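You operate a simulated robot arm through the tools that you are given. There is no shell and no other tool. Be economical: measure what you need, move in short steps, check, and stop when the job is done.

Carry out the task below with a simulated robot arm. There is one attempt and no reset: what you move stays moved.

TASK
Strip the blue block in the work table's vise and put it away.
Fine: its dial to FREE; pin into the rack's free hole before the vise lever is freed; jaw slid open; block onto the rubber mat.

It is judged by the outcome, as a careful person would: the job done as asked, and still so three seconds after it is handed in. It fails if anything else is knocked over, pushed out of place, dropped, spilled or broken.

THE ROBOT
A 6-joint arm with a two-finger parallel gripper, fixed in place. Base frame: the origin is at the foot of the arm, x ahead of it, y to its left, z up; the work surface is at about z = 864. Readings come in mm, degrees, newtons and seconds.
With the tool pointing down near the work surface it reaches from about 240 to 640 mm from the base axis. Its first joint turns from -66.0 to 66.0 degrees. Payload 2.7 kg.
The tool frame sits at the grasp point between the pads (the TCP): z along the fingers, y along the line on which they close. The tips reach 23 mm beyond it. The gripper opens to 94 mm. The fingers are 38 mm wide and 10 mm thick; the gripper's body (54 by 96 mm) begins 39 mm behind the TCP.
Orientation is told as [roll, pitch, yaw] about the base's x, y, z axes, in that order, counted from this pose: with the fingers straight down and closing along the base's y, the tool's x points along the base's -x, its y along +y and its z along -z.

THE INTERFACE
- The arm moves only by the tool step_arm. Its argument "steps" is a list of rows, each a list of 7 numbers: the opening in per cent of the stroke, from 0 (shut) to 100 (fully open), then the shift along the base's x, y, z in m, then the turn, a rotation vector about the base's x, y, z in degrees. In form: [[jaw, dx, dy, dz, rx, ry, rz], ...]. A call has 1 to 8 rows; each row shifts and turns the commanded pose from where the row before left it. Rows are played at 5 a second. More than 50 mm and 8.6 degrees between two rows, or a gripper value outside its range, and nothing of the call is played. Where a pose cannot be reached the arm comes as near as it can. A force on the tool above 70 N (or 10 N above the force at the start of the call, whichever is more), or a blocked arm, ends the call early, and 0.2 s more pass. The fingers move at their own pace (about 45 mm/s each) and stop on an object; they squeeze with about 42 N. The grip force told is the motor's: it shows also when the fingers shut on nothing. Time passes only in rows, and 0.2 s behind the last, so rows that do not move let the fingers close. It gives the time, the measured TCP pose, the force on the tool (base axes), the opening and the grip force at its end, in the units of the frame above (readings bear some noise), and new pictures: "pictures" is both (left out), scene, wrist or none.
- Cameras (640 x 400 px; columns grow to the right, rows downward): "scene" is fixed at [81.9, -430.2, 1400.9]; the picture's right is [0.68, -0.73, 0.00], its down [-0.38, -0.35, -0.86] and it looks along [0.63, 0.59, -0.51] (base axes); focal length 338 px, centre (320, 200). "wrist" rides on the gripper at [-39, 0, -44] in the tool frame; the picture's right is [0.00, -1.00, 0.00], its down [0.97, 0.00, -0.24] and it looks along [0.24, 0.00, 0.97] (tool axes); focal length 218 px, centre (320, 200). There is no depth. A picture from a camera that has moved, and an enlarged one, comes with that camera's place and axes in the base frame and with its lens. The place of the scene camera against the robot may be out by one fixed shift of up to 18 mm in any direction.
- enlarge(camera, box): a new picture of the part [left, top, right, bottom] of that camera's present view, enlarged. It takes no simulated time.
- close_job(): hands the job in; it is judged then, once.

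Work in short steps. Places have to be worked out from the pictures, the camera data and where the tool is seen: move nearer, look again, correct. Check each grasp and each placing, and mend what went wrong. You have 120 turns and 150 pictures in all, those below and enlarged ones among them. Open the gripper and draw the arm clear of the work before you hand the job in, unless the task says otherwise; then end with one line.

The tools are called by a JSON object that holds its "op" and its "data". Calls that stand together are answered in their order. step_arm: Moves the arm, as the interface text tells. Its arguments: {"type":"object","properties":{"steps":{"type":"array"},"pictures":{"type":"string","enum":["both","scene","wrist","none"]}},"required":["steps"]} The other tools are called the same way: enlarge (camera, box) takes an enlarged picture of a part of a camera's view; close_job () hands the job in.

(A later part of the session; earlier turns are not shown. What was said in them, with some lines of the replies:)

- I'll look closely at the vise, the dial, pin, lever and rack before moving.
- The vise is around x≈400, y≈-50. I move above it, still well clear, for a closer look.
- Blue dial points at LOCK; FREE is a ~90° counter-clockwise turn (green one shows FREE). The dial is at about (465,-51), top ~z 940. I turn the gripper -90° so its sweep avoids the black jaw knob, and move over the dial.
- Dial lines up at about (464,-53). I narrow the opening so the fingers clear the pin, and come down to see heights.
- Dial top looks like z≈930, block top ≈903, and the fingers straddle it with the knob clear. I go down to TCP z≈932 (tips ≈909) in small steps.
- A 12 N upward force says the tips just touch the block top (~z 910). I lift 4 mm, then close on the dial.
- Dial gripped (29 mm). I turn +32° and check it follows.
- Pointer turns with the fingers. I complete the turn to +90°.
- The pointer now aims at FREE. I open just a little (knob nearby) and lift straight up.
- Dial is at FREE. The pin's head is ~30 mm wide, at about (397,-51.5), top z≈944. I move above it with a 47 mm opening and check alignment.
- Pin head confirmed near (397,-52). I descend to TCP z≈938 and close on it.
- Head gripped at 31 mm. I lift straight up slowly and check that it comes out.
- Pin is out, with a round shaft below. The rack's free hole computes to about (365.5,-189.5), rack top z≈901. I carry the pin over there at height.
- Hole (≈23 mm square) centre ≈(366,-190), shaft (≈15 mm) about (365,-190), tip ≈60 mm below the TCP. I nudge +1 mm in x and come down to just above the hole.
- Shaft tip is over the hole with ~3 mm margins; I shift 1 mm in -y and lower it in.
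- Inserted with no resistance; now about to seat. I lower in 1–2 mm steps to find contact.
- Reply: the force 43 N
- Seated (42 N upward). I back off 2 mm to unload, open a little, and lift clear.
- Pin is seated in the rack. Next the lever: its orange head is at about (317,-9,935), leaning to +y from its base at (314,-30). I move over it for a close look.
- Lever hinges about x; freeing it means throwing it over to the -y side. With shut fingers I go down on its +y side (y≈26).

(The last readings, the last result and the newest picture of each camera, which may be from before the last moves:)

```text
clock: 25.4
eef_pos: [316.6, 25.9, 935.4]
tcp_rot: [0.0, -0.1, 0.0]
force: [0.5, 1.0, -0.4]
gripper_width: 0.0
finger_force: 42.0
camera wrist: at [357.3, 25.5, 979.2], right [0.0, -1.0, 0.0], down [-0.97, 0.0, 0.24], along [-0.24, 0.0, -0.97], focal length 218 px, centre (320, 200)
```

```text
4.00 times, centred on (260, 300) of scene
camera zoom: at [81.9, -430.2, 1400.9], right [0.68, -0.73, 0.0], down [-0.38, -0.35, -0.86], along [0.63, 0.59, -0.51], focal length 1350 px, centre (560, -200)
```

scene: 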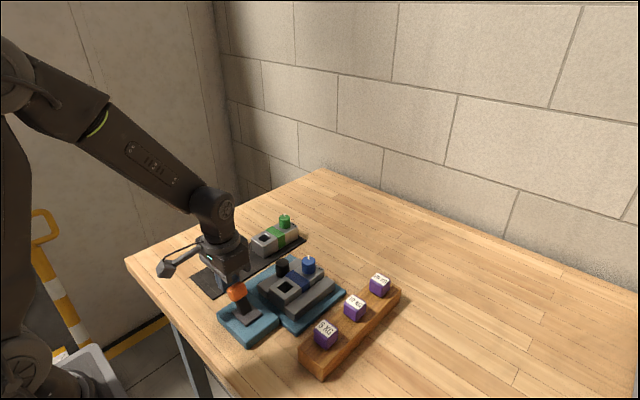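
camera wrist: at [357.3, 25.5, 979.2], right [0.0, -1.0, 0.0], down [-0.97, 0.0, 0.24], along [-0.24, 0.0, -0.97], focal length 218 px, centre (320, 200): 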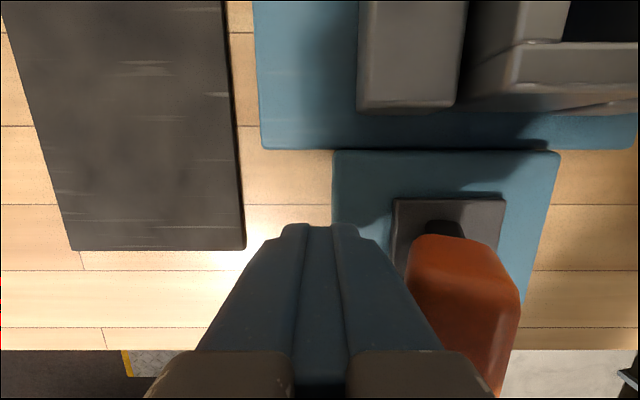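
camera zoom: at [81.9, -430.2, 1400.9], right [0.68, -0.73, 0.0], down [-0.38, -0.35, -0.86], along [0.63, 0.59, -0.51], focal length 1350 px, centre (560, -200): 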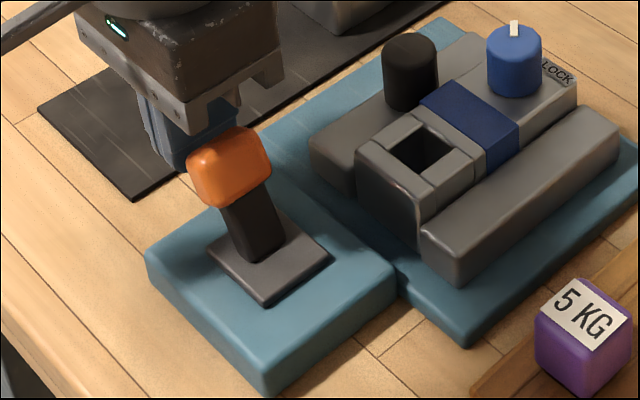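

Fingers are beside the head, at head height. I push in -y in 8 mm steps, watching force.

{"op": "step_arm", "data": {"steps": [[0, 0, -0.008, 0, 0, 0, 0], [0, 0, -0.008, 0, 0, 0, 0], [0, 0, -0.008, 0, 0, 0, 0], [0, 0, -0.008, 0, 0, 0, 0], [0, 0, 0, 0, 0, 0, 0]], "pictures": "wrist"}}

{"op": "enlarge", "data": {"camera": "scene", "box": [190, 250, 330, 350]}}

```text
clock: 26.6
eef_pos: [318.6, -6.6, 935.0]
tcp_rot: [-0.1, 0.0, 0.0]
force: [0.3, -0.2, 0.7]
gripper_width: 0.1
finger_force: 41.7
camera wrist: at [357.3, -7.1, 979.2], right [0.0, -1.0, 0.0], down [-0.97, 0.0, 0.24], along [-0.24, 0.0, -0.97], focal length 218 px, centre (320, 200)
```

wrist: 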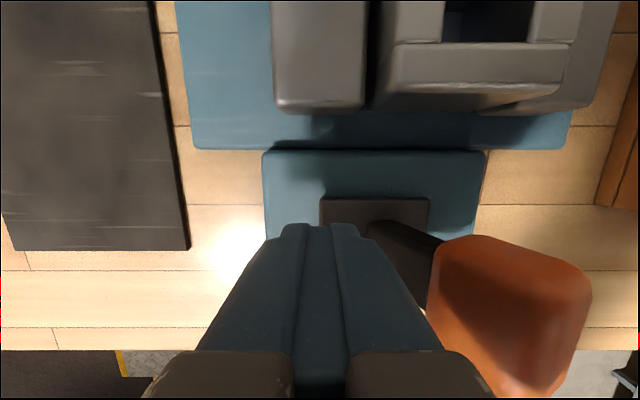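

```text
4.00 times, centred on (260, 300) of scene
camera zoom: at [81.9, -430.2, 1400.9], right [0.68, -0.73, 0.0], down [-0.38, -0.35, -0.86], along [0.63, 0.59, -0.51], focal length 1350 px, centre (560, -200)
```

zoom: 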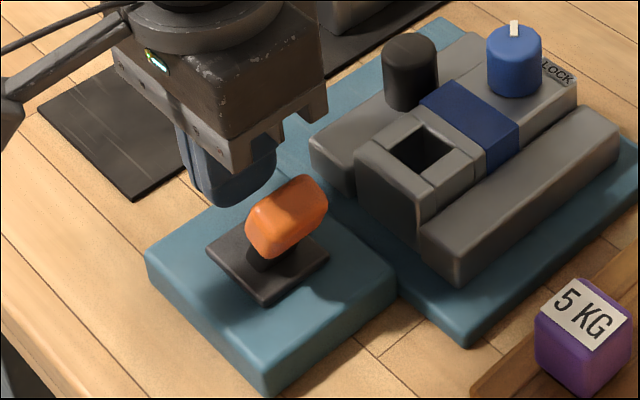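

The lever snapped over to the -y side. I raise, turn to -90° and move over the black jaw knob at about (431,-7).

{"op": "step_arm", "data": {"steps": [[0, 0, 0.01, 0.02, 0, 0, 0], [0, 0, 0, 0.04, 0, 0, 0], [0, 0, 0, 0.04, 0, 0, 0], [30, 0.02, 0, 0, 0, 0, -8.2], [50, 0.02, 0, 0, 0, 0, -8.2], [50, 0.02, 0, 0, 0, 0, -8.2], [50, 0.02, 0, 0, 0, 0, -8.2], [50, 0.02, 0, 0, 0, 0, -8.2]], "pictures": "none"}}

{"op": "step_arm", "data": {"steps": [[50, 0.014, -0.01, 0, 0, 0, -8.2], [50, 0, 0, 0, 0, 0, -8.2], [50, 0, 0, 0, 0, 0, -8.2], [50, 0, 0, 0, 0, 0, -8.2], [50, 0, 0, -0.02, 0, 0, -8.2], [50, 0, 0, -0.02, 0, 0, -8.0], [50, 0, 0, 0, 0, 0, 0]], "pictures": "both"}}

{"op": "enlarge", "data": {"camera": "scene", "box": [190, 240, 350, 350]}}

```text
clock: 28.4
eef_pos: [418.6, 3.3, 1035.3]
tcp_rot: [0.0, -0.1, -41.1]
force: [0.2, 0.6, 0.2]
gripper_width: 47.0
finger_force: 0.1
```

```text
clock: 30.0
eef_pos: [431.8, -5.7, 995.6]
tcp_rot: [0.0, 0.0, -90.1]
force: [0.4, 1.1, 0.2]
gripper_width: 47.0
finger_force: 0.1
camera wrist: at [432.1, -45.6, 1039.7], right [-1.0, 0.0, 0.0], down [0.0, 0.97, 0.24], along [0.0, 0.24, -0.97], focal length 218 px, centre (320, 200)
```

scene: 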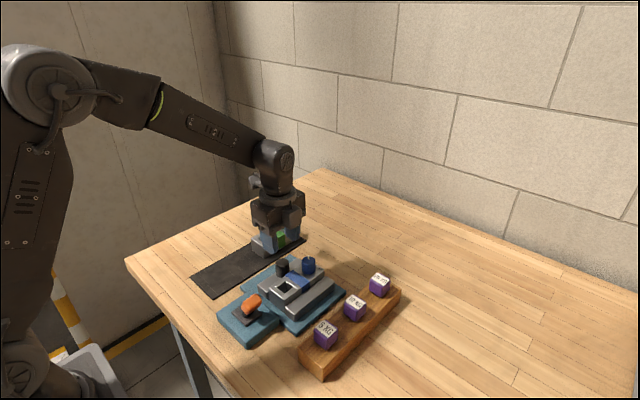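
wrist: 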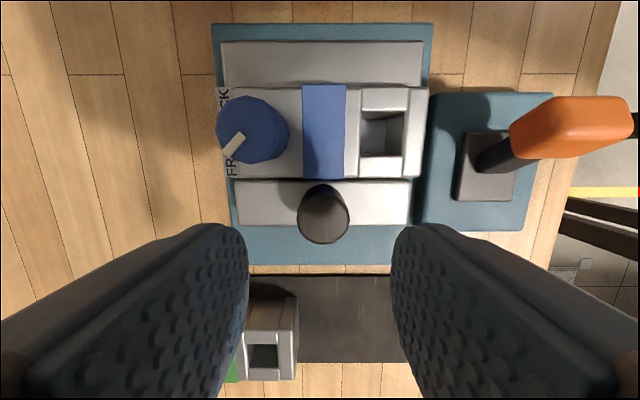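

```text
3.64 times, centred on (270, 295) of scene
camera zoom: at [81.9, -430.2, 1400.9], right [0.68, -0.73, 0.0], down [-0.38, -0.35, -0.86], along [0.63, 0.59, -0.51], focal length 1227 px, centre (502, -146)
```

zoom: 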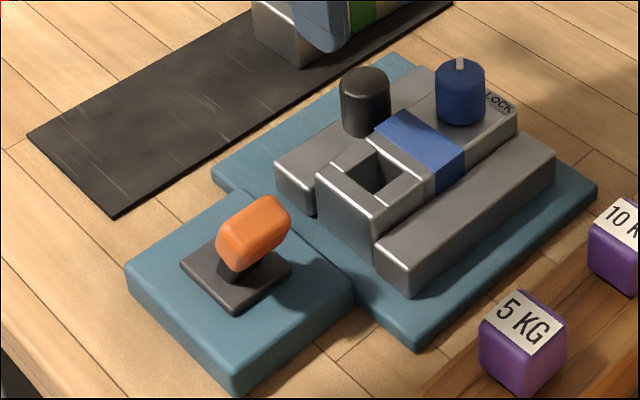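

Knob centre is ≈(430,-8.5), ~27 mm diameter. I bias the fingers a little to +y so they clear the block, descend to TCP z≈933 and close.

{"op": "step_arm", "data": {"steps": [[50, -0.0018, 0.0025, -0.02, 0, 0, 0], [50, 0, 0, -0.02, 0, 0, 0], [50, 0, 0, -0.015, 0, 0, 0], [50, 0, 0, -0.007, 0, 0, 0], [50, 0, 0, 0, 0, 0, 0], [15, 0, 0, 0, 0, 0, 0], [15, 0, 0, 0, 0, 0, 0], [15, 0, 0, 0, 0, 0, 0]], "pictures": "wrist"}}

{"op": "enlarge", "data": {"camera": "scene", "box": [190, 240, 350, 350]}}

```text
clock: 31.8
eef_pos: [430.7, -2.6, 932.3]
tcp_rot: [0.0, 0.0, -90.0]
force: [4.7, 0.5, -3.4]
gripper_width: 29.0
finger_force: 45.4
camera wrist: at [430.4, -43.5, 977.3], right [-1.0, 0.0, 0.0], down [0.0, 0.97, 0.24], along [0.0, 0.24, -0.97], focal length 218 px, centre (320, 200)
```

wrist: 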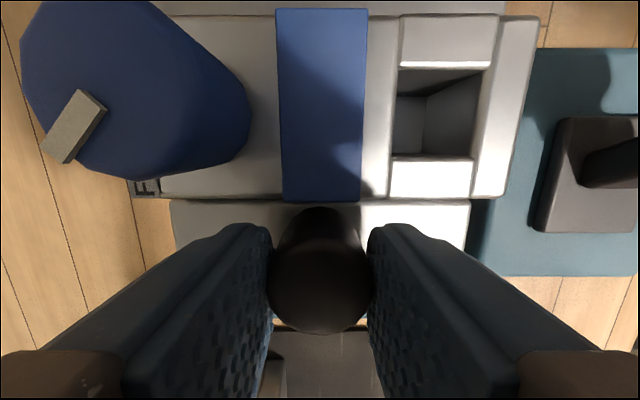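

```text
3.64 times, centred on (270, 295) of scene
camera zoom: at [82.1, -430.2, 1400.8], right [0.68, -0.73, 0.0], down [-0.38, -0.35, -0.86], along [0.63, 0.59, -0.51], focal length 1227 px, centre (502, -146)
```

zoom: 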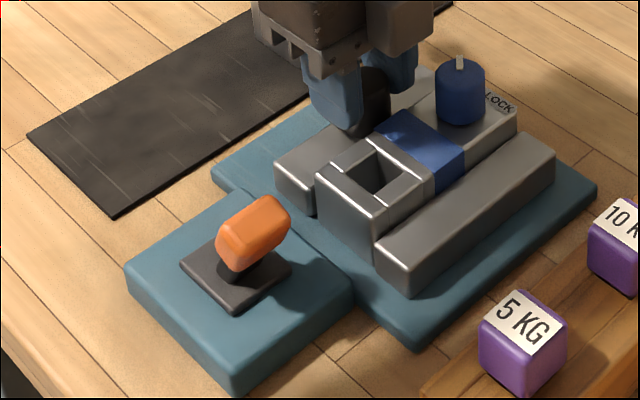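

Knob gripped (29 mm). I slide it +y in small steps.

{"op": "step_arm", "data": {"steps": [[15, 0, 0.004, 0, 0, 0, 0], [15, 0, 0.005, 0, 0, 0, 0], [15, 0, 0.005, 0, 0, 0, 0], [15, 0, 0.005, 0, 0, 0, 0], [15, 0, 0, 0, 0, 0, 0]], "pictures": "wrist"}}

{"op": "enlarge", "data": {"camera": "scene", "box": [190, 240, 350, 350]}}

```text
clock: 33.0
eef_pos: [430.4, 14.4, 932.6]
tcp_rot: [0.0, -0.1, -89.9]
force: [4.0, -1.6, -1.3]
gripper_width: 29.0
finger_force: 45.0
camera wrist: at [430.5, -24.7, 977.3], right [-1.0, 0.0, 0.0], down [0.0, 0.97, 0.24], along [0.0, 0.24, -0.97], focal length 218 px, centre (320, 200)
```

wrist: 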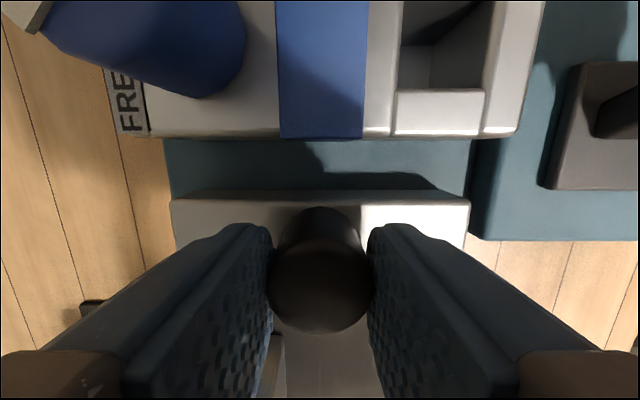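

```text
3.64 times, centred on (270, 295) of scene
camera zoom: at [82.0, -430.3, 1400.8], right [0.68, -0.73, 0.0], down [-0.38, -0.35, -0.86], along [0.63, 0.59, -0.51], focal length 1227 px, centre (502, -146)
```

zoom: 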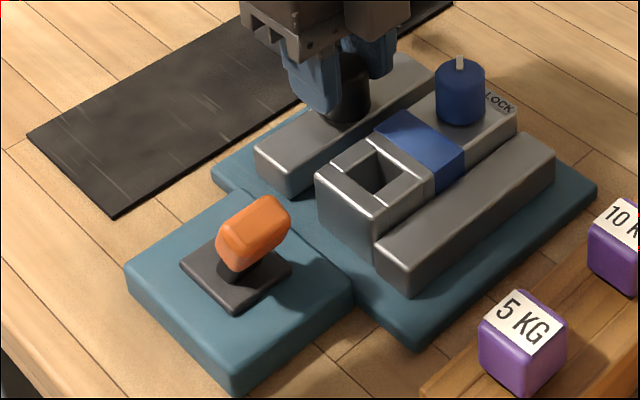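

The jaw slides freely (18 mm so far). I continue gently toward its stop.

{"op": "step_arm", "data": {"steps": [[15, 0, 0.004, 0, 0, 0, 0], [15, 0, 0.003, 0, 0, 0, 0], [15, 0, 0.003, 0, 0, 0, 0], [15, 0, 0, 0, 0, 0, 0]], "pictures": "wrist"}}

```text
clock: 34.0
eef_pos: [430.3, 26.0, 933.8]
tcp_rot: [0.1, 0.0, -90.0]
force: [2.7, 0.1, -2.1]
gripper_width: 28.9
finger_force: 45.6
camera wrist: at [430.5, -14.1, 977.3], right [-1.0, 0.0, 0.0], down [0.0, 0.97, 0.24], along [0.0, 0.24, -0.97], focal length 218 px, centre (320, 200)
```

wrist: 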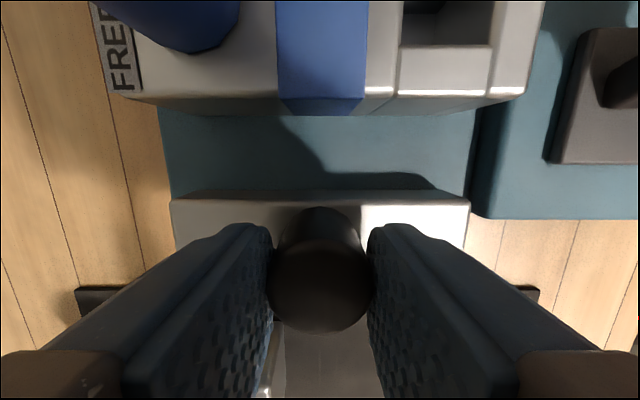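

{"op": "step_arm", "data": {"steps": [[15, 0, 0.003, 0, 0, 0, 0], [15, 0, 0.003, 0, 0, 0, 0], [15, 0, 0.003, 0, 0, 0, 0], [15, 0, 0, 0, 0, 0, 0]], "pictures": "none"}}

{"op": "enlarge", "data": {"camera": "scene", "box": [190, 240, 350, 350]}}

```text
clock: 35.0
eef_pos: [430.8, 34.4, 933.7]
tcp_rot: [0.0, 0.0, -90.0]
force: [2.8, 0.1, -3.4]
gripper_width: 29.2
finger_force: 45.2
```

```text
3.64 times, centred on (270, 295) of scene
camera zoom: at [82.0, -430.2, 1400.9], right [0.68, -0.73, 0.0], down [-0.38, -0.35, -0.86], along [0.63, 0.59, -0.51], focal length 1227 px, centre (502, -146)
```

zoom: 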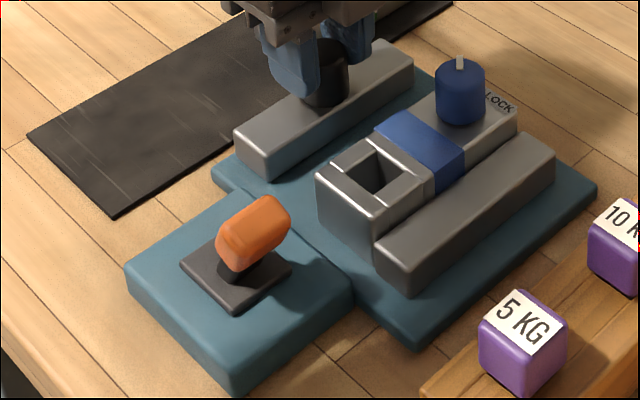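

The jaw is ~37 mm open. I try a little more to find the stop.

{"op": "step_arm", "data": {"steps": [[15, 0, 0.003, 0, 0, 0, 0], [15, 0, 0.003, 0, 0, 0, 0], [15, 0, 0, 0, 0, 0, 0]], "pictures": "wrist"}}

{"op": "enlarge", "data": {"camera": "scene", "box": [190, 240, 350, 350]}}

```text
clock: 35.8
eef_pos: [430.1, 35.9, 933.8]
tcp_rot: [-0.2, -0.3, -90.0]
force: [3.2, -39.6, 0.5]
gripper_width: 29.5
finger_force: 45.6
camera wrist: at [430.5, -2.8, 977.5], right [-1.0, 0.0, 0.0], down [0.0, 0.97, 0.24], along [0.0, 0.24, -0.97], focal length 218 px, centre (320, 200)
```

wrist: 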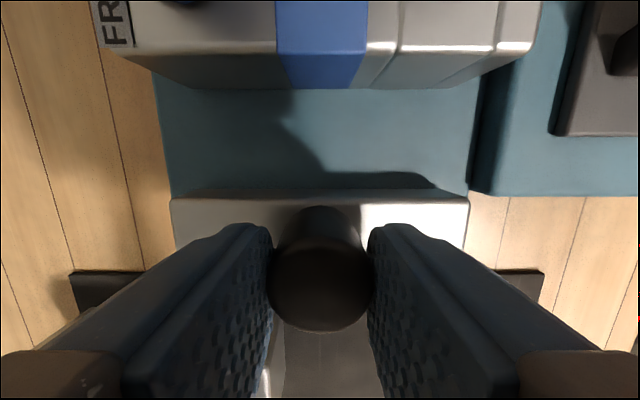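

```text
3.64 times, centred on (270, 295) of scene
camera zoom: at [82.0, -431.3, 1400.5], right [0.68, -0.73, 0.0], down [-0.38, -0.35, -0.86], along [0.63, 0.59, -0.51], focal length 1227 px, centre (502, -146)
```

zoom: 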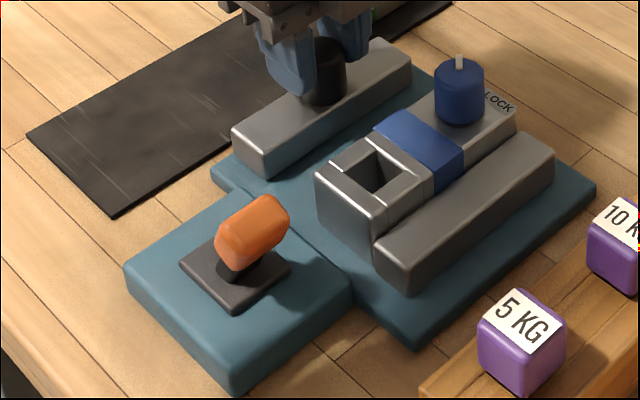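

Stop reached (−40 N); jaw fully open. I relieve the load, release the knob, and rise while turning back to yaw 0 for a look at the block.

{"op": "step_arm", "data": {"steps": [[15, 0, -0.0045, 0, 0, 0, 0], [50, 0, 0, 0, 0, 0, 0], [50, 0, 0, 0, 0, 0, 0], [50, 0, 0, 0.03, 0, 0, 0], [50, 0, 0, 0.04, 0, 0, 0], [50, 0, 0, 0.04, 0, 0, 8], [50, 0, -0.02, 0, 0, 0, 8], [50, 0, -0.02, 0, 0, 0, 8]], "pictures": "none"}}

{"op": "step_arm", "data": {"steps": [[60, 0, -0.02, 0, 0, 0, 8.3], [70, 0, -0.02, 0, 0, 0, 8.3], [82, 0.008, -0.003, 0, 0, 0, 8.3], [82, 0, 0, 0, 0, 0, 8.3], [82, 0, 0, 0, 0, 0, 8.2], [82, 0, 0, 0, 0, 0, 8.2], [82, 0, 0, 0, 0, 0, 8.2], [82, 0, 0, 0, 0, 0, 8.2]], "pictures": "both"}}

{"op": "enlarge", "data": {"camera": "scene", "box": [190, 240, 350, 350]}}

```text
clock: 37.6
eef_pos: [429.1, -4.0, 1043.5]
tcp_rot: [0.0, 0.0, -65.8]
force: [0.1, 0.3, 0.1]
gripper_width: 46.9
finger_force: 0.0
```

```text
clock: 39.4
eef_pos: [437.1, -47.2, 1043.4]
tcp_rot: [0.0, 0.0, 0.2]
force: [0.1, -0.3, 0.2]
gripper_width: 77.4
finger_force: 0.0
camera wrist: at [477.4, -47.8, 1087.4], right [0.0, -1.0, 0.0], down [-0.97, 0.0, 0.24], along [-0.24, 0.0, -0.97], focal length 218 px, centre (320, 200)
```

scene: 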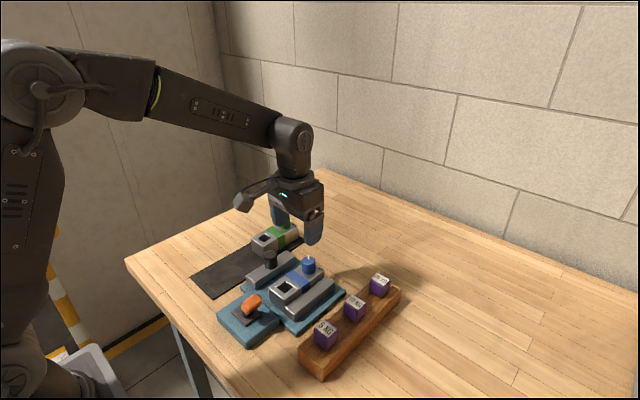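
wrist: 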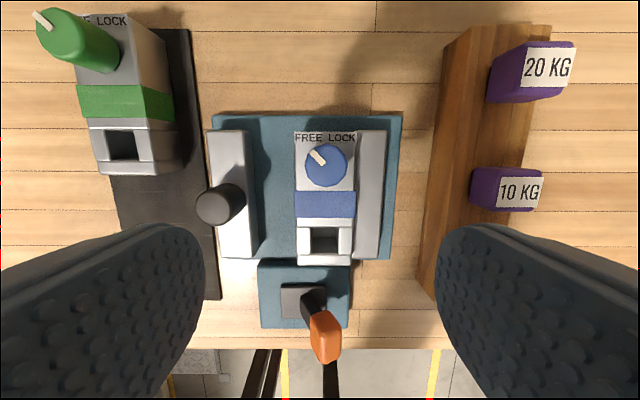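

```text
3.64 times, centred on (270, 295) of scene
camera zoom: at [81.9, -430.2, 1400.9], right [0.68, -0.73, 0.0], down [-0.38, -0.35, -0.86], along [0.63, 0.59, -0.51], focal length 1227 px, centre (502, -146)
```

zoom: 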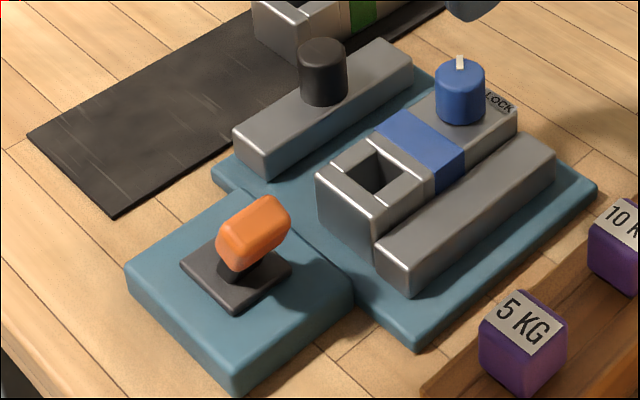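

Block is ~48 mm wide centred y≈-52, x 384–489, and stands ~9 mm above the fixed jaw. Plan: grip its top edge, drag it 18 mm to +y, then regrip deeper. I descend first to TCP z≈935.

{"op": "step_arm", "data": {"steps": [[72, 0.001, -0.005, -0.03, 0, 0, 0], [72, 0, 0, -0.04, 0, 0, 0], [72, 0, 0, -0.03, 0, 0, 0], [72, 0, 0, -0.009, 0, 0, 0], [72, 0, 0, 0, 0, 0, 0]], "pictures": "wrist"}}

{"op": "enlarge", "data": {"camera": "scene", "box": [230, 230, 358, 310]}}

```text
clock: 40.6
eef_pos: [439.7, -51.4, 933.2]
tcp_rot: [0.0, 0.0, -0.1]
force: [0.3, 0.2, -0.8]
gripper_width: 67.5
finger_force: 0.1
camera wrist: at [478.5, -52.2, 977.8], right [0.0, -1.0, 0.0], down [-0.97, 0.0, 0.24], along [-0.24, 0.0, -0.97], focal length 218 px, centre (320, 200)
```

wrist: 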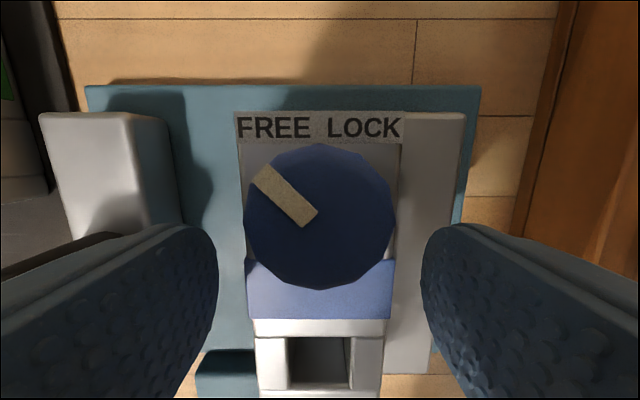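

```text
5.00 times, centred on (294, 270) of scene
camera zoom: at [81.9, -430.2, 1400.9], right [0.68, -0.73, 0.0], down [-0.38, -0.35, -0.86], along [0.63, 0.59, -0.51], focal length 1688 px, centre (450, -150)
```

zoom: 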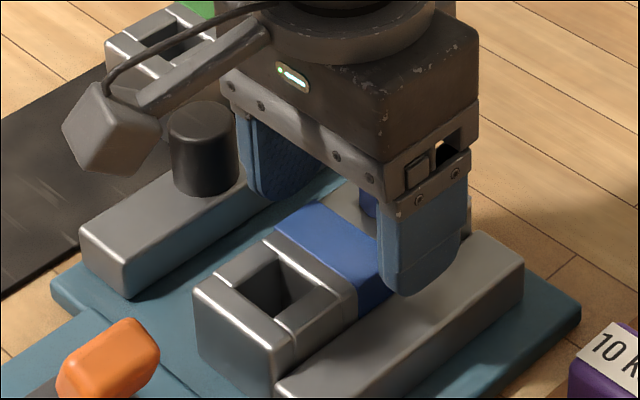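

Fingers straddle the block symmetrically. I descend in 3 mm steps watching for contact with the fixed jaw.

{"op": "step_arm", "data": {"steps": [[72, 0, 0, -0.003, 0, 0, 0], [72, 0, 0, -0.003, 0, 0, 0], [72, 0, 0, -0.002, 0, 0, 0], [72, 0, 0, 0, 0, 0, 0]], "pictures": "none"}}

{"op": "enlarge", "data": {"camera": "scene", "box": [230, 230, 358, 310]}}

```text
clock: 41.6
eef_pos: [440.6, -52.7, 925.5]
tcp_rot: [0.1, 0.0, 0.0]
force: [-0.2, 0.6, 0.1]
gripper_width: 67.5
finger_force: 0.0
```

```text
5.00 times, centred on (294, 270) of scene
camera zoom: at [81.9, -430.2, 1400.9], right [0.68, -0.73, 0.0], down [-0.38, -0.35, -0.86], along [0.63, 0.59, -0.51], focal length 1688 px, centre (450, -150)
```

zoom: 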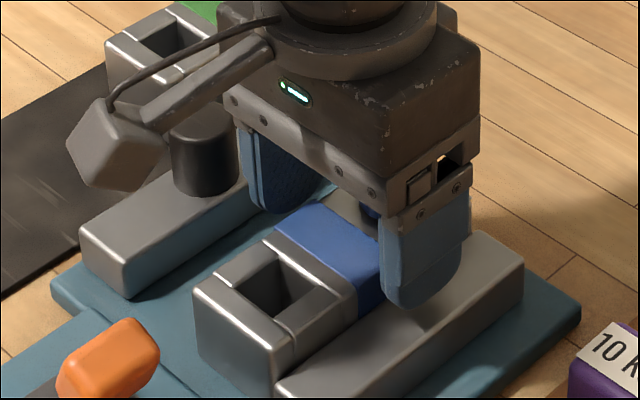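

{"op": "step_arm", "data": {"steps": [[72, 0, 0, -0.002, 0, 0, 0], [72, 0, 0, -0.002, 0, 0, 0], [72, 0, 0, -0.001, 0, 0, 0], [72, 0, 0, 0, 0, 0, 0]], "pictures": "none"}}

```text
clock: 42.6
eef_pos: [439.1, -51.8, 921.2]
tcp_rot: [0.0, -0.1, 0.0]
force: [0.0, 0.1, 0.5]
gripper_width: 67.6
finger_force: 0.2
```

Still free at tips ≈898; a few mm more.

{"op": "step_arm", "data": {"steps": [[72, 0, 0, -0.002, 0, 0, 0], [72, 0, 0, -0.001, 0, 0, 0], [72, 0, 0, -0.001, 0, 0, 0], [72, 0, 0, 0, 0, 0, 0]], "pictures": "none"}}

{"op": "enlarge", "data": {"camera": "scene", "box": [270, 240, 366, 300]}}

```text
clock: 43.6
eef_pos: [438.8, -51.8, 918.7]
tcp_rot: [0.0, -0.2, 0.0]
force: [-7.4, 1.0, 26.7]
gripper_width: 67.1
finger_force: 0.1
```

```text
6.67 times, centred on (318, 270) of scene
camera zoom: at [81.4, -430.1, 1400.9], right [0.68, -0.73, 0.0], down [-0.37, -0.35, -0.86], along [0.63, 0.59, -0.51], focal length 2250 px, centre (333, -267)
```

zoom: 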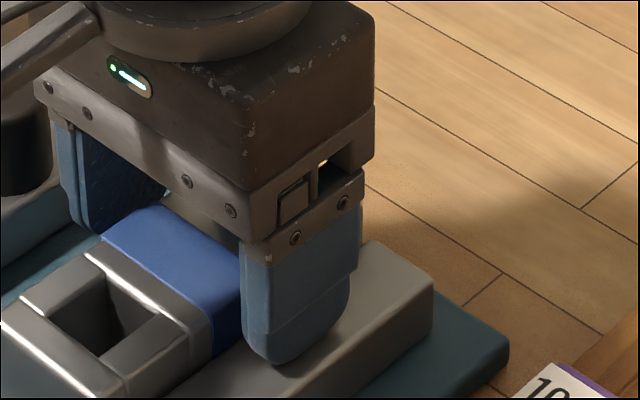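

Contact with the jaw top at tips ≈896 — so 14 mm of block is graspable. I raise 2.5 mm and close on the block.

{"op": "step_arm", "data": {"steps": [[72, 0, 0, 0.003, 0, 0, 0], [72, 0, 0, 0, 0, 0, 0], [40, 0, 0, 0, 0, 0, 0], [40, 0, 0, 0, 0, 0, 0], [40, 0, 0, 0, 0, 0, 0]], "pictures": "wrist"}}

{"op": "enlarge", "data": {"camera": "scene", "box": [230, 230, 358, 310]}}

```text
clock: 44.8
eef_pos: [438.1, -51.1, 919.5]
tcp_rot: [0.2, 0.2, 0.0]
force: [-1.4, 8.5, -2.2]
gripper_width: 49.4
finger_force: 41.7
camera wrist: at [478.2, -52.2, 963.6], right [0.0, -1.0, 0.0], down [-0.97, 0.0, 0.24], along [-0.24, 0.0, -0.97], focal length 218 px, centre (320, 200)
```

wrist: 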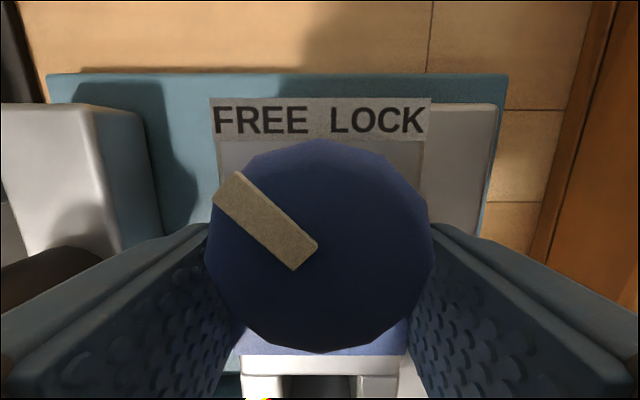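

```text
5.00 times, centred on (294, 270) of scene
camera zoom: at [82.0, -430.0, 1400.9], right [0.68, -0.73, 0.0], down [-0.38, -0.35, -0.86], along [0.63, 0.59, -0.51], focal length 1688 px, centre (450, -150)
```

zoom: 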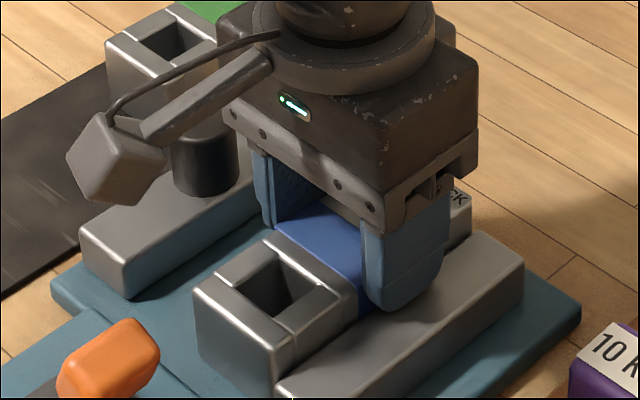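

Block gripped at 49.4 mm. I ease it 3 mm off the fixed jaw and lift slowly.

{"op": "step_arm", "data": {"steps": [[40, 0, 0.003, 0, 0, 0, 0], [40, 0, 0, 0.003, 0, 0, 0], [40, 0, 0, 0.004, 0, 0, 0], [40, 0, 0, 0.004, 0, 0, 0], [40, 0, 0, 0, 0, 0, 0]], "pictures": "wrist"}}

{"op": "enlarge", "data": {"camera": "scene", "box": [230, 230, 358, 310]}}

```text
clock: 46.0
eef_pos: [438.4, -48.1, 931.6]
tcp_rot: [-0.1, -0.1, 0.0]
force: [0.1, -0.7, -4.8]
gripper_width: 49.4
finger_force: 42.0
camera wrist: at [478.5, -49.9, 975.5], right [0.0, -1.0, 0.0], down [-0.97, 0.0, 0.24], along [-0.24, 0.0, -0.97], focal length 218 px, centre (320, 200)
```

wrist: 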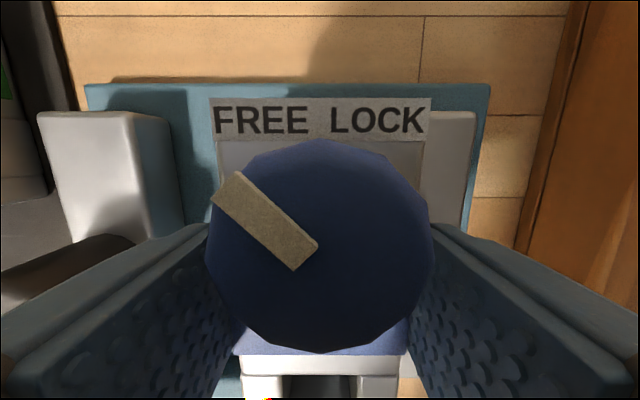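

```text
5.00 times, centred on (294, 270) of scene
camera zoom: at [82.0, -430.2, 1400.9], right [0.68, -0.73, 0.0], down [-0.38, -0.35, -0.86], along [0.63, 0.59, -0.51], focal length 1688 px, centre (450, -150)
```

zoom: 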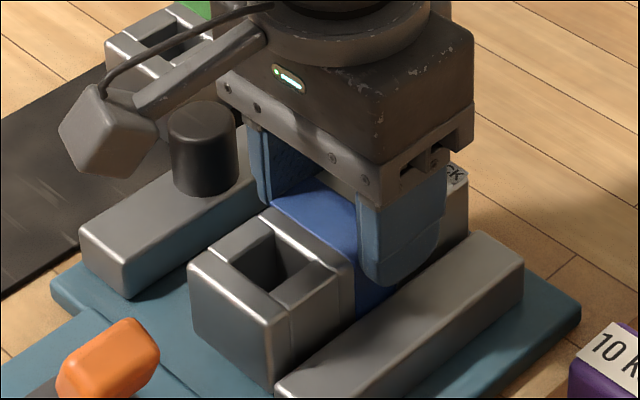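

It holds level with ~5 N weight. I lift 85 mm more and carry it above the free part of the mat, target (371,117).

{"op": "step_arm", "data": {"steps": [[40, 0, 0, 0.02, 0, 0, 0], [40, 0, 0, 0.025, 0, 0, 0], [40, 0, 0, 0.025, 0, 0, 0], [40, 0, 0, 0.015, 0, 0, 0], [40, -0.012, 0.028, 0, 0, 0, 0], [40, -0.012, 0.028, 0, 0, 0, 0], [40, -0.012, 0.028, 0, 0, 0, 0], [40, -0.012, 0.028, 0, 0, 0, 0]], "pictures": "none"}}

{"op": "step_arm", "data": {"steps": [[40, -0.01, 0.028, 0, 0, 0, 0], [40, -0.008, 0.025, 0, 0, 0, 0], [40, 0, 0, 0, 0, 0, 0]], "pictures": "both"}}

{"op": "enlarge", "data": {"camera": "scene", "box": [160, 190, 320, 290]}}

```text
clock: 47.8
eef_pos: [390.9, 62.6, 1016.7]
tcp_rot: [0.1, 0.0, -0.1]
force: [0.4, 0.0, -4.9]
gripper_width: 49.5
finger_force: 42.1
```

```text
clock: 48.6
eef_pos: [373.1, 116.1, 1017.1]
tcp_rot: [0.0, 0.0, 0.1]
force: [0.6, -0.2, -4.0]
gripper_width: 49.4
finger_force: 42.3
camera wrist: at [412.6, 115.6, 1060.6], right [0.0, -1.0, 0.0], down [-0.97, 0.0, 0.24], along [-0.24, 0.0, -0.97], focal length 218 px, centre (320, 200)
```

scene: 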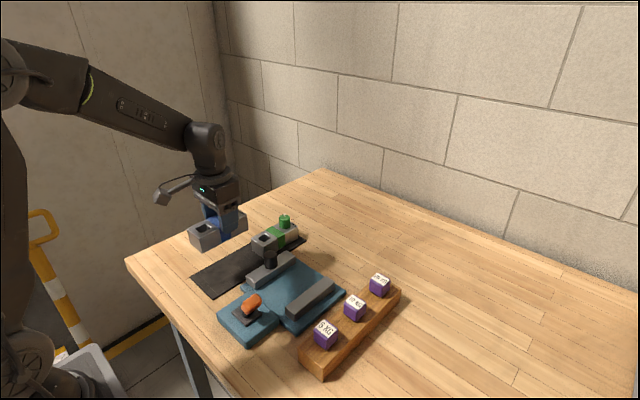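
wrist: 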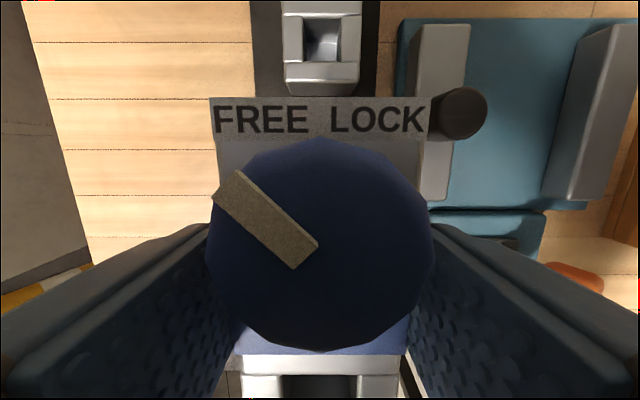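

```text
4.00 times, centred on (240, 240) of scene
camera zoom: at [82.0, -430.2, 1400.9], right [0.68, -0.73, 0.0], down [-0.38, -0.35, -0.86], along [0.63, 0.59, -0.51], focal length 1350 px, centre (640, 40)
```

zoom: 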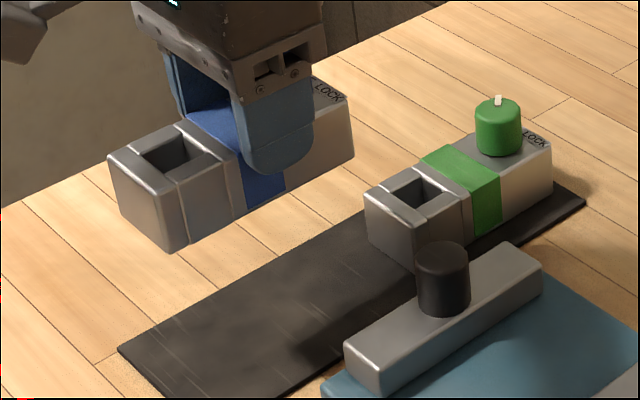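

Mat centre is y≈119 and the block footprint would be x 319–424, y 91–141, well on the mat and clear of the green block. I lower to TCP z≈922.

{"op": "step_arm", "data": {"steps": [[40, -0.001, 0.001, -0.025, 0, 0, 0], [40, 0, 0, -0.025, 0, 0, 0], [40, 0, 0, -0.025, 0, 0, 0], [40, 0, 0, -0.015, 0, 0, 0], [40, 0, 0, -0.005, 0, 0, 0], [40, 0, 0, 0, 0, 0, 0]], "pictures": "both"}}

{"op": "enlarge", "data": {"camera": "scene", "box": [170, 210, 330, 310]}}

```text
clock: 50.0
eef_pos: [371.6, 116.1, 920.9]
tcp_rot: [0.0, 0.1, 0.1]
force: [0.3, -0.3, -4.9]
gripper_width: 49.5
finger_force: 42.0
camera wrist: at [411.4, 116.0, 965.6], right [0.0, -1.0, 0.0], down [-0.97, 0.0, 0.24], along [-0.24, 0.0, -0.97], focal length 218 px, centre (320, 200)
```

scene: 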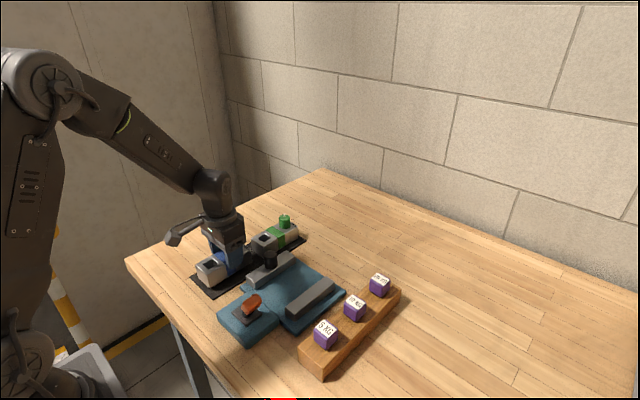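
wrist: 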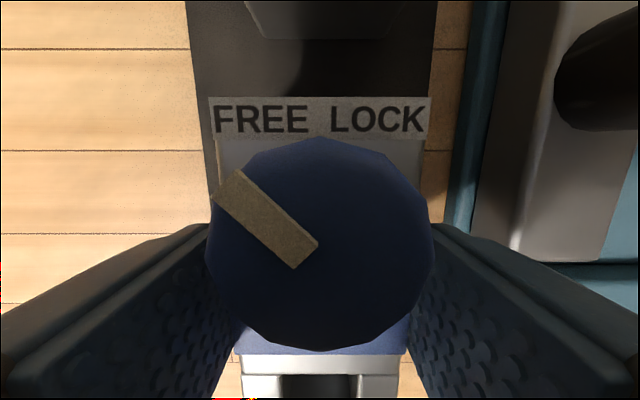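

```text
4.00 times, centred on (250, 260) of scene
camera zoom: at [82.0, -430.2, 1400.9], right [0.68, -0.73, 0.0], down [-0.38, -0.35, -0.86], along [0.63, 0.59, -0.51], focal length 1350 px, centre (600, -40)
```

zoom: 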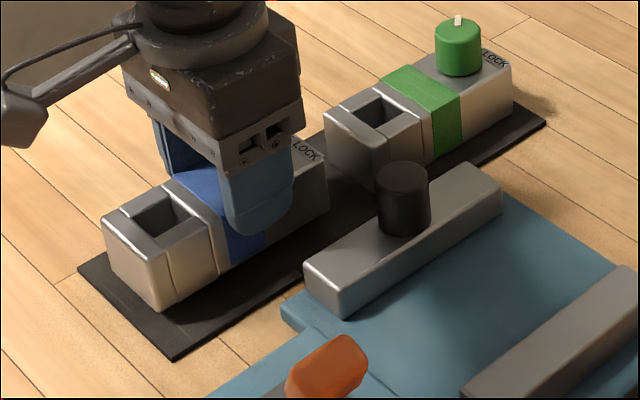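

Placement over the mat looks right. I lower in small steps until it touches.

{"op": "step_arm", "data": {"steps": [[40, 0, 0, -0.003, 0, 0, 0], [40, 0, 0, -0.003, 0, 0, 0], [40, 0, 0, -0.002, 0, 0, 0], [40, 0, 0, 0, 0, 0, 0]], "pictures": "none"}}

```text
clock: 51.0
eef_pos: [372.2, 117.2, 913.6]
tcp_rot: [-0.1, -0.1, -0.1]
force: [-0.1, -0.5, -4.8]
gripper_width: 49.6
finger_force: 42.4
```

{"op": "step_arm", "data": {"steps": [[40, 0, 0, -0.002, 0, 0, 0], [40, 0, 0, -0.002, 0, 0, 0], [40, 0, 0, 0, 0, 0, 0]], "pictures": "none"}}

```text
clock: 51.8
eef_pos: [372.8, 116.3, 910.6]
tcp_rot: [0.0, -0.1, 0.0]
force: [-12.4, -4.9, 33.3]
gripper_width: 49.7
finger_force: 42.1
```

Touchdown (33 N). I ease 1.5 mm up, open moderately, and rise straight up.

{"op": "step_arm", "data": {"steps": [[40, 0, 0, 0.0015, 0, 0, 0], [40, 0, 0, 0, 0, 0, 0], [68, 0, 0, 0, 0, 0, 0], [68, 0, 0, 0, 0, 0, 0], [68, 0, 0, 0.02, 0, 0, 0], [68, 0, 0, 0.04, 0, 0, 0], [68, 0, 0, 0.05, 0, 0, 0], [68, 0, 0, 0.05, 0, 0, 0]], "pictures": "both"}}

{"op": "enlarge", "data": {"camera": "scene", "box": [180, 210, 400, 350]}}

```text
clock: 53.6
eef_pos: [372.0, 116.5, 1072.1]
tcp_rot: [0.0, 0.0, 0.1]
force: [-0.5, 0.5, 0.1]
gripper_width: 63.7
finger_force: 0.0
camera wrist: at [411.5, 115.5, 1115.7], right [0.0, -1.0, 0.0], down [-0.97, 0.0, 0.24], along [-0.24, 0.0, -0.97], focal length 218 px, centre (320, 200)
```

scene: 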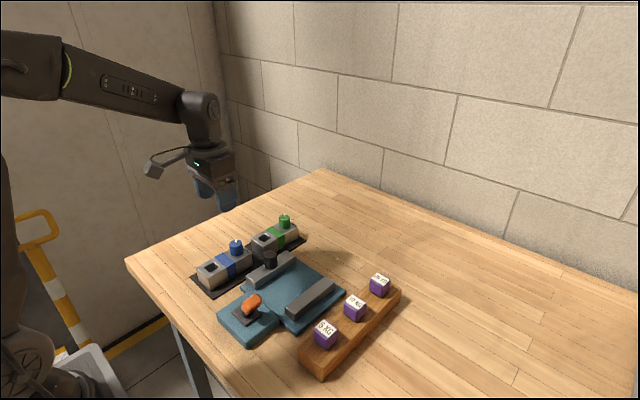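
wrist: 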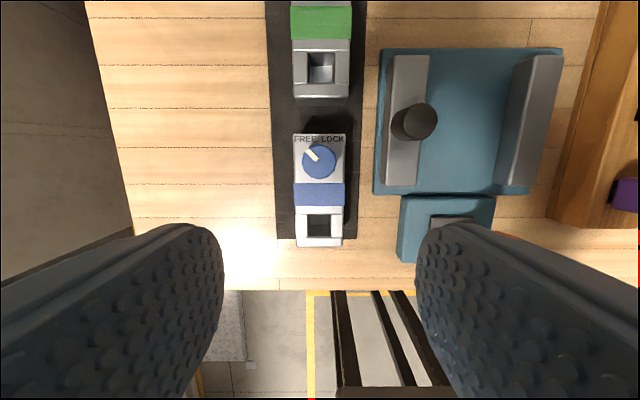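

```text
2.86 times, centred on (290, 280) of scene
camera zoom: at [81.9, -430.2, 1400.9], right [0.68, -0.73, 0.0], down [-0.38, -0.35, -0.86], along [0.63, 0.59, -0.51], focal length 964 px, centre (406, -29)
```

zoom: 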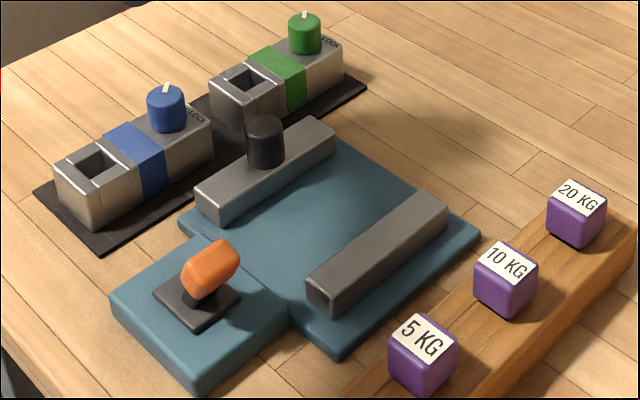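

The block stands on the mat; I check the near-edge margin.

{"op": "enlarge", "data": {"camera": "scene", "box": [184, 235, 264, 300]}}

{"op": "enlarge", "data": {"camera": "wrist", "box": [256, 100, 416, 270]}}

```text
6.15 times, centred on (224, 268) of scene
camera zoom: at [81.9, -430.2, 1400.9], right [0.68, -0.73, 0.0], down [-0.38, -0.35, -0.86], along [0.63, 0.59, -0.51], focal length 2077 px, centre (911, -215)
```

zoom: 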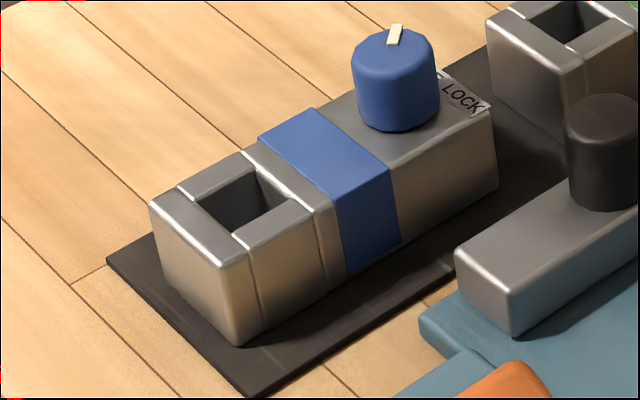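

```text
2.35 times, centred on (336, 185) of wrist
camera zoom: at [411.5, 115.5, 1115.7], right [0.0, -1.0, 0.0], down [-0.97, 0.0, 0.24], along [-0.24, 0.0, -0.97], focal length 514 px, centre (282, 235)
```

zoom: 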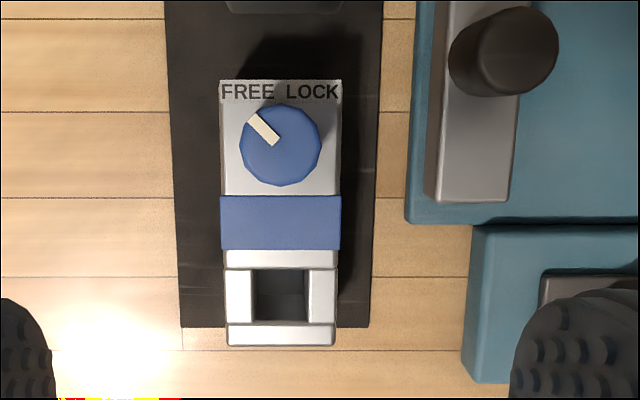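

The whole base sits on the mat with ~14 mm margin; dial still at FREE, jaw open, lever over, pin in rack. I open fully and draw the arm up clear.

{"op": "step_arm", "data": {"steps": [[100, 0, 0, 0.04, 0, 0, 0], [100, 0, 0, 0.04, 0, 0, 0], [100, 0, 0, 0, 0, 0, 0], [100, 0, 0, 0, 0, 0, 0]], "pictures": "scene"}}

```text
clock: 54.6
eef_pos: [373.1, 116.0, 1151.3]
tcp_rot: [0.0, 0.0, 0.0]
force: [0.5, 0.1, -0.8]
gripper_width: 94.2
finger_force: 0.0
```

scene: 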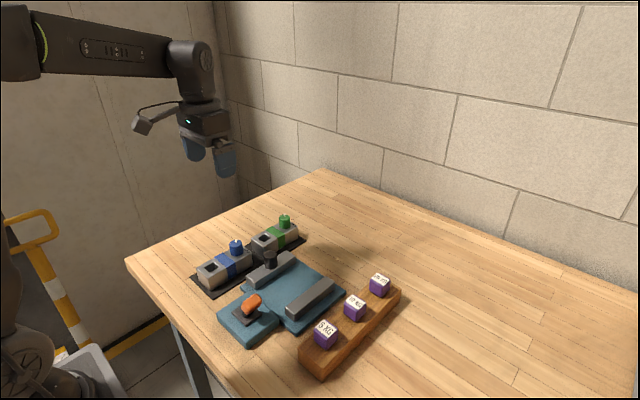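

Everything is in place and the arm is clear, so I hand the job in.

{"op": "close_job", "data": {}}

```text
The job is handed in.
```

The blue block is stripped and put away: its dial is at FREE, the 5 KG pin went into the rack's free hole before the lever was thrown, the jaw is open to its stop, and the block sits on the rubber mat.
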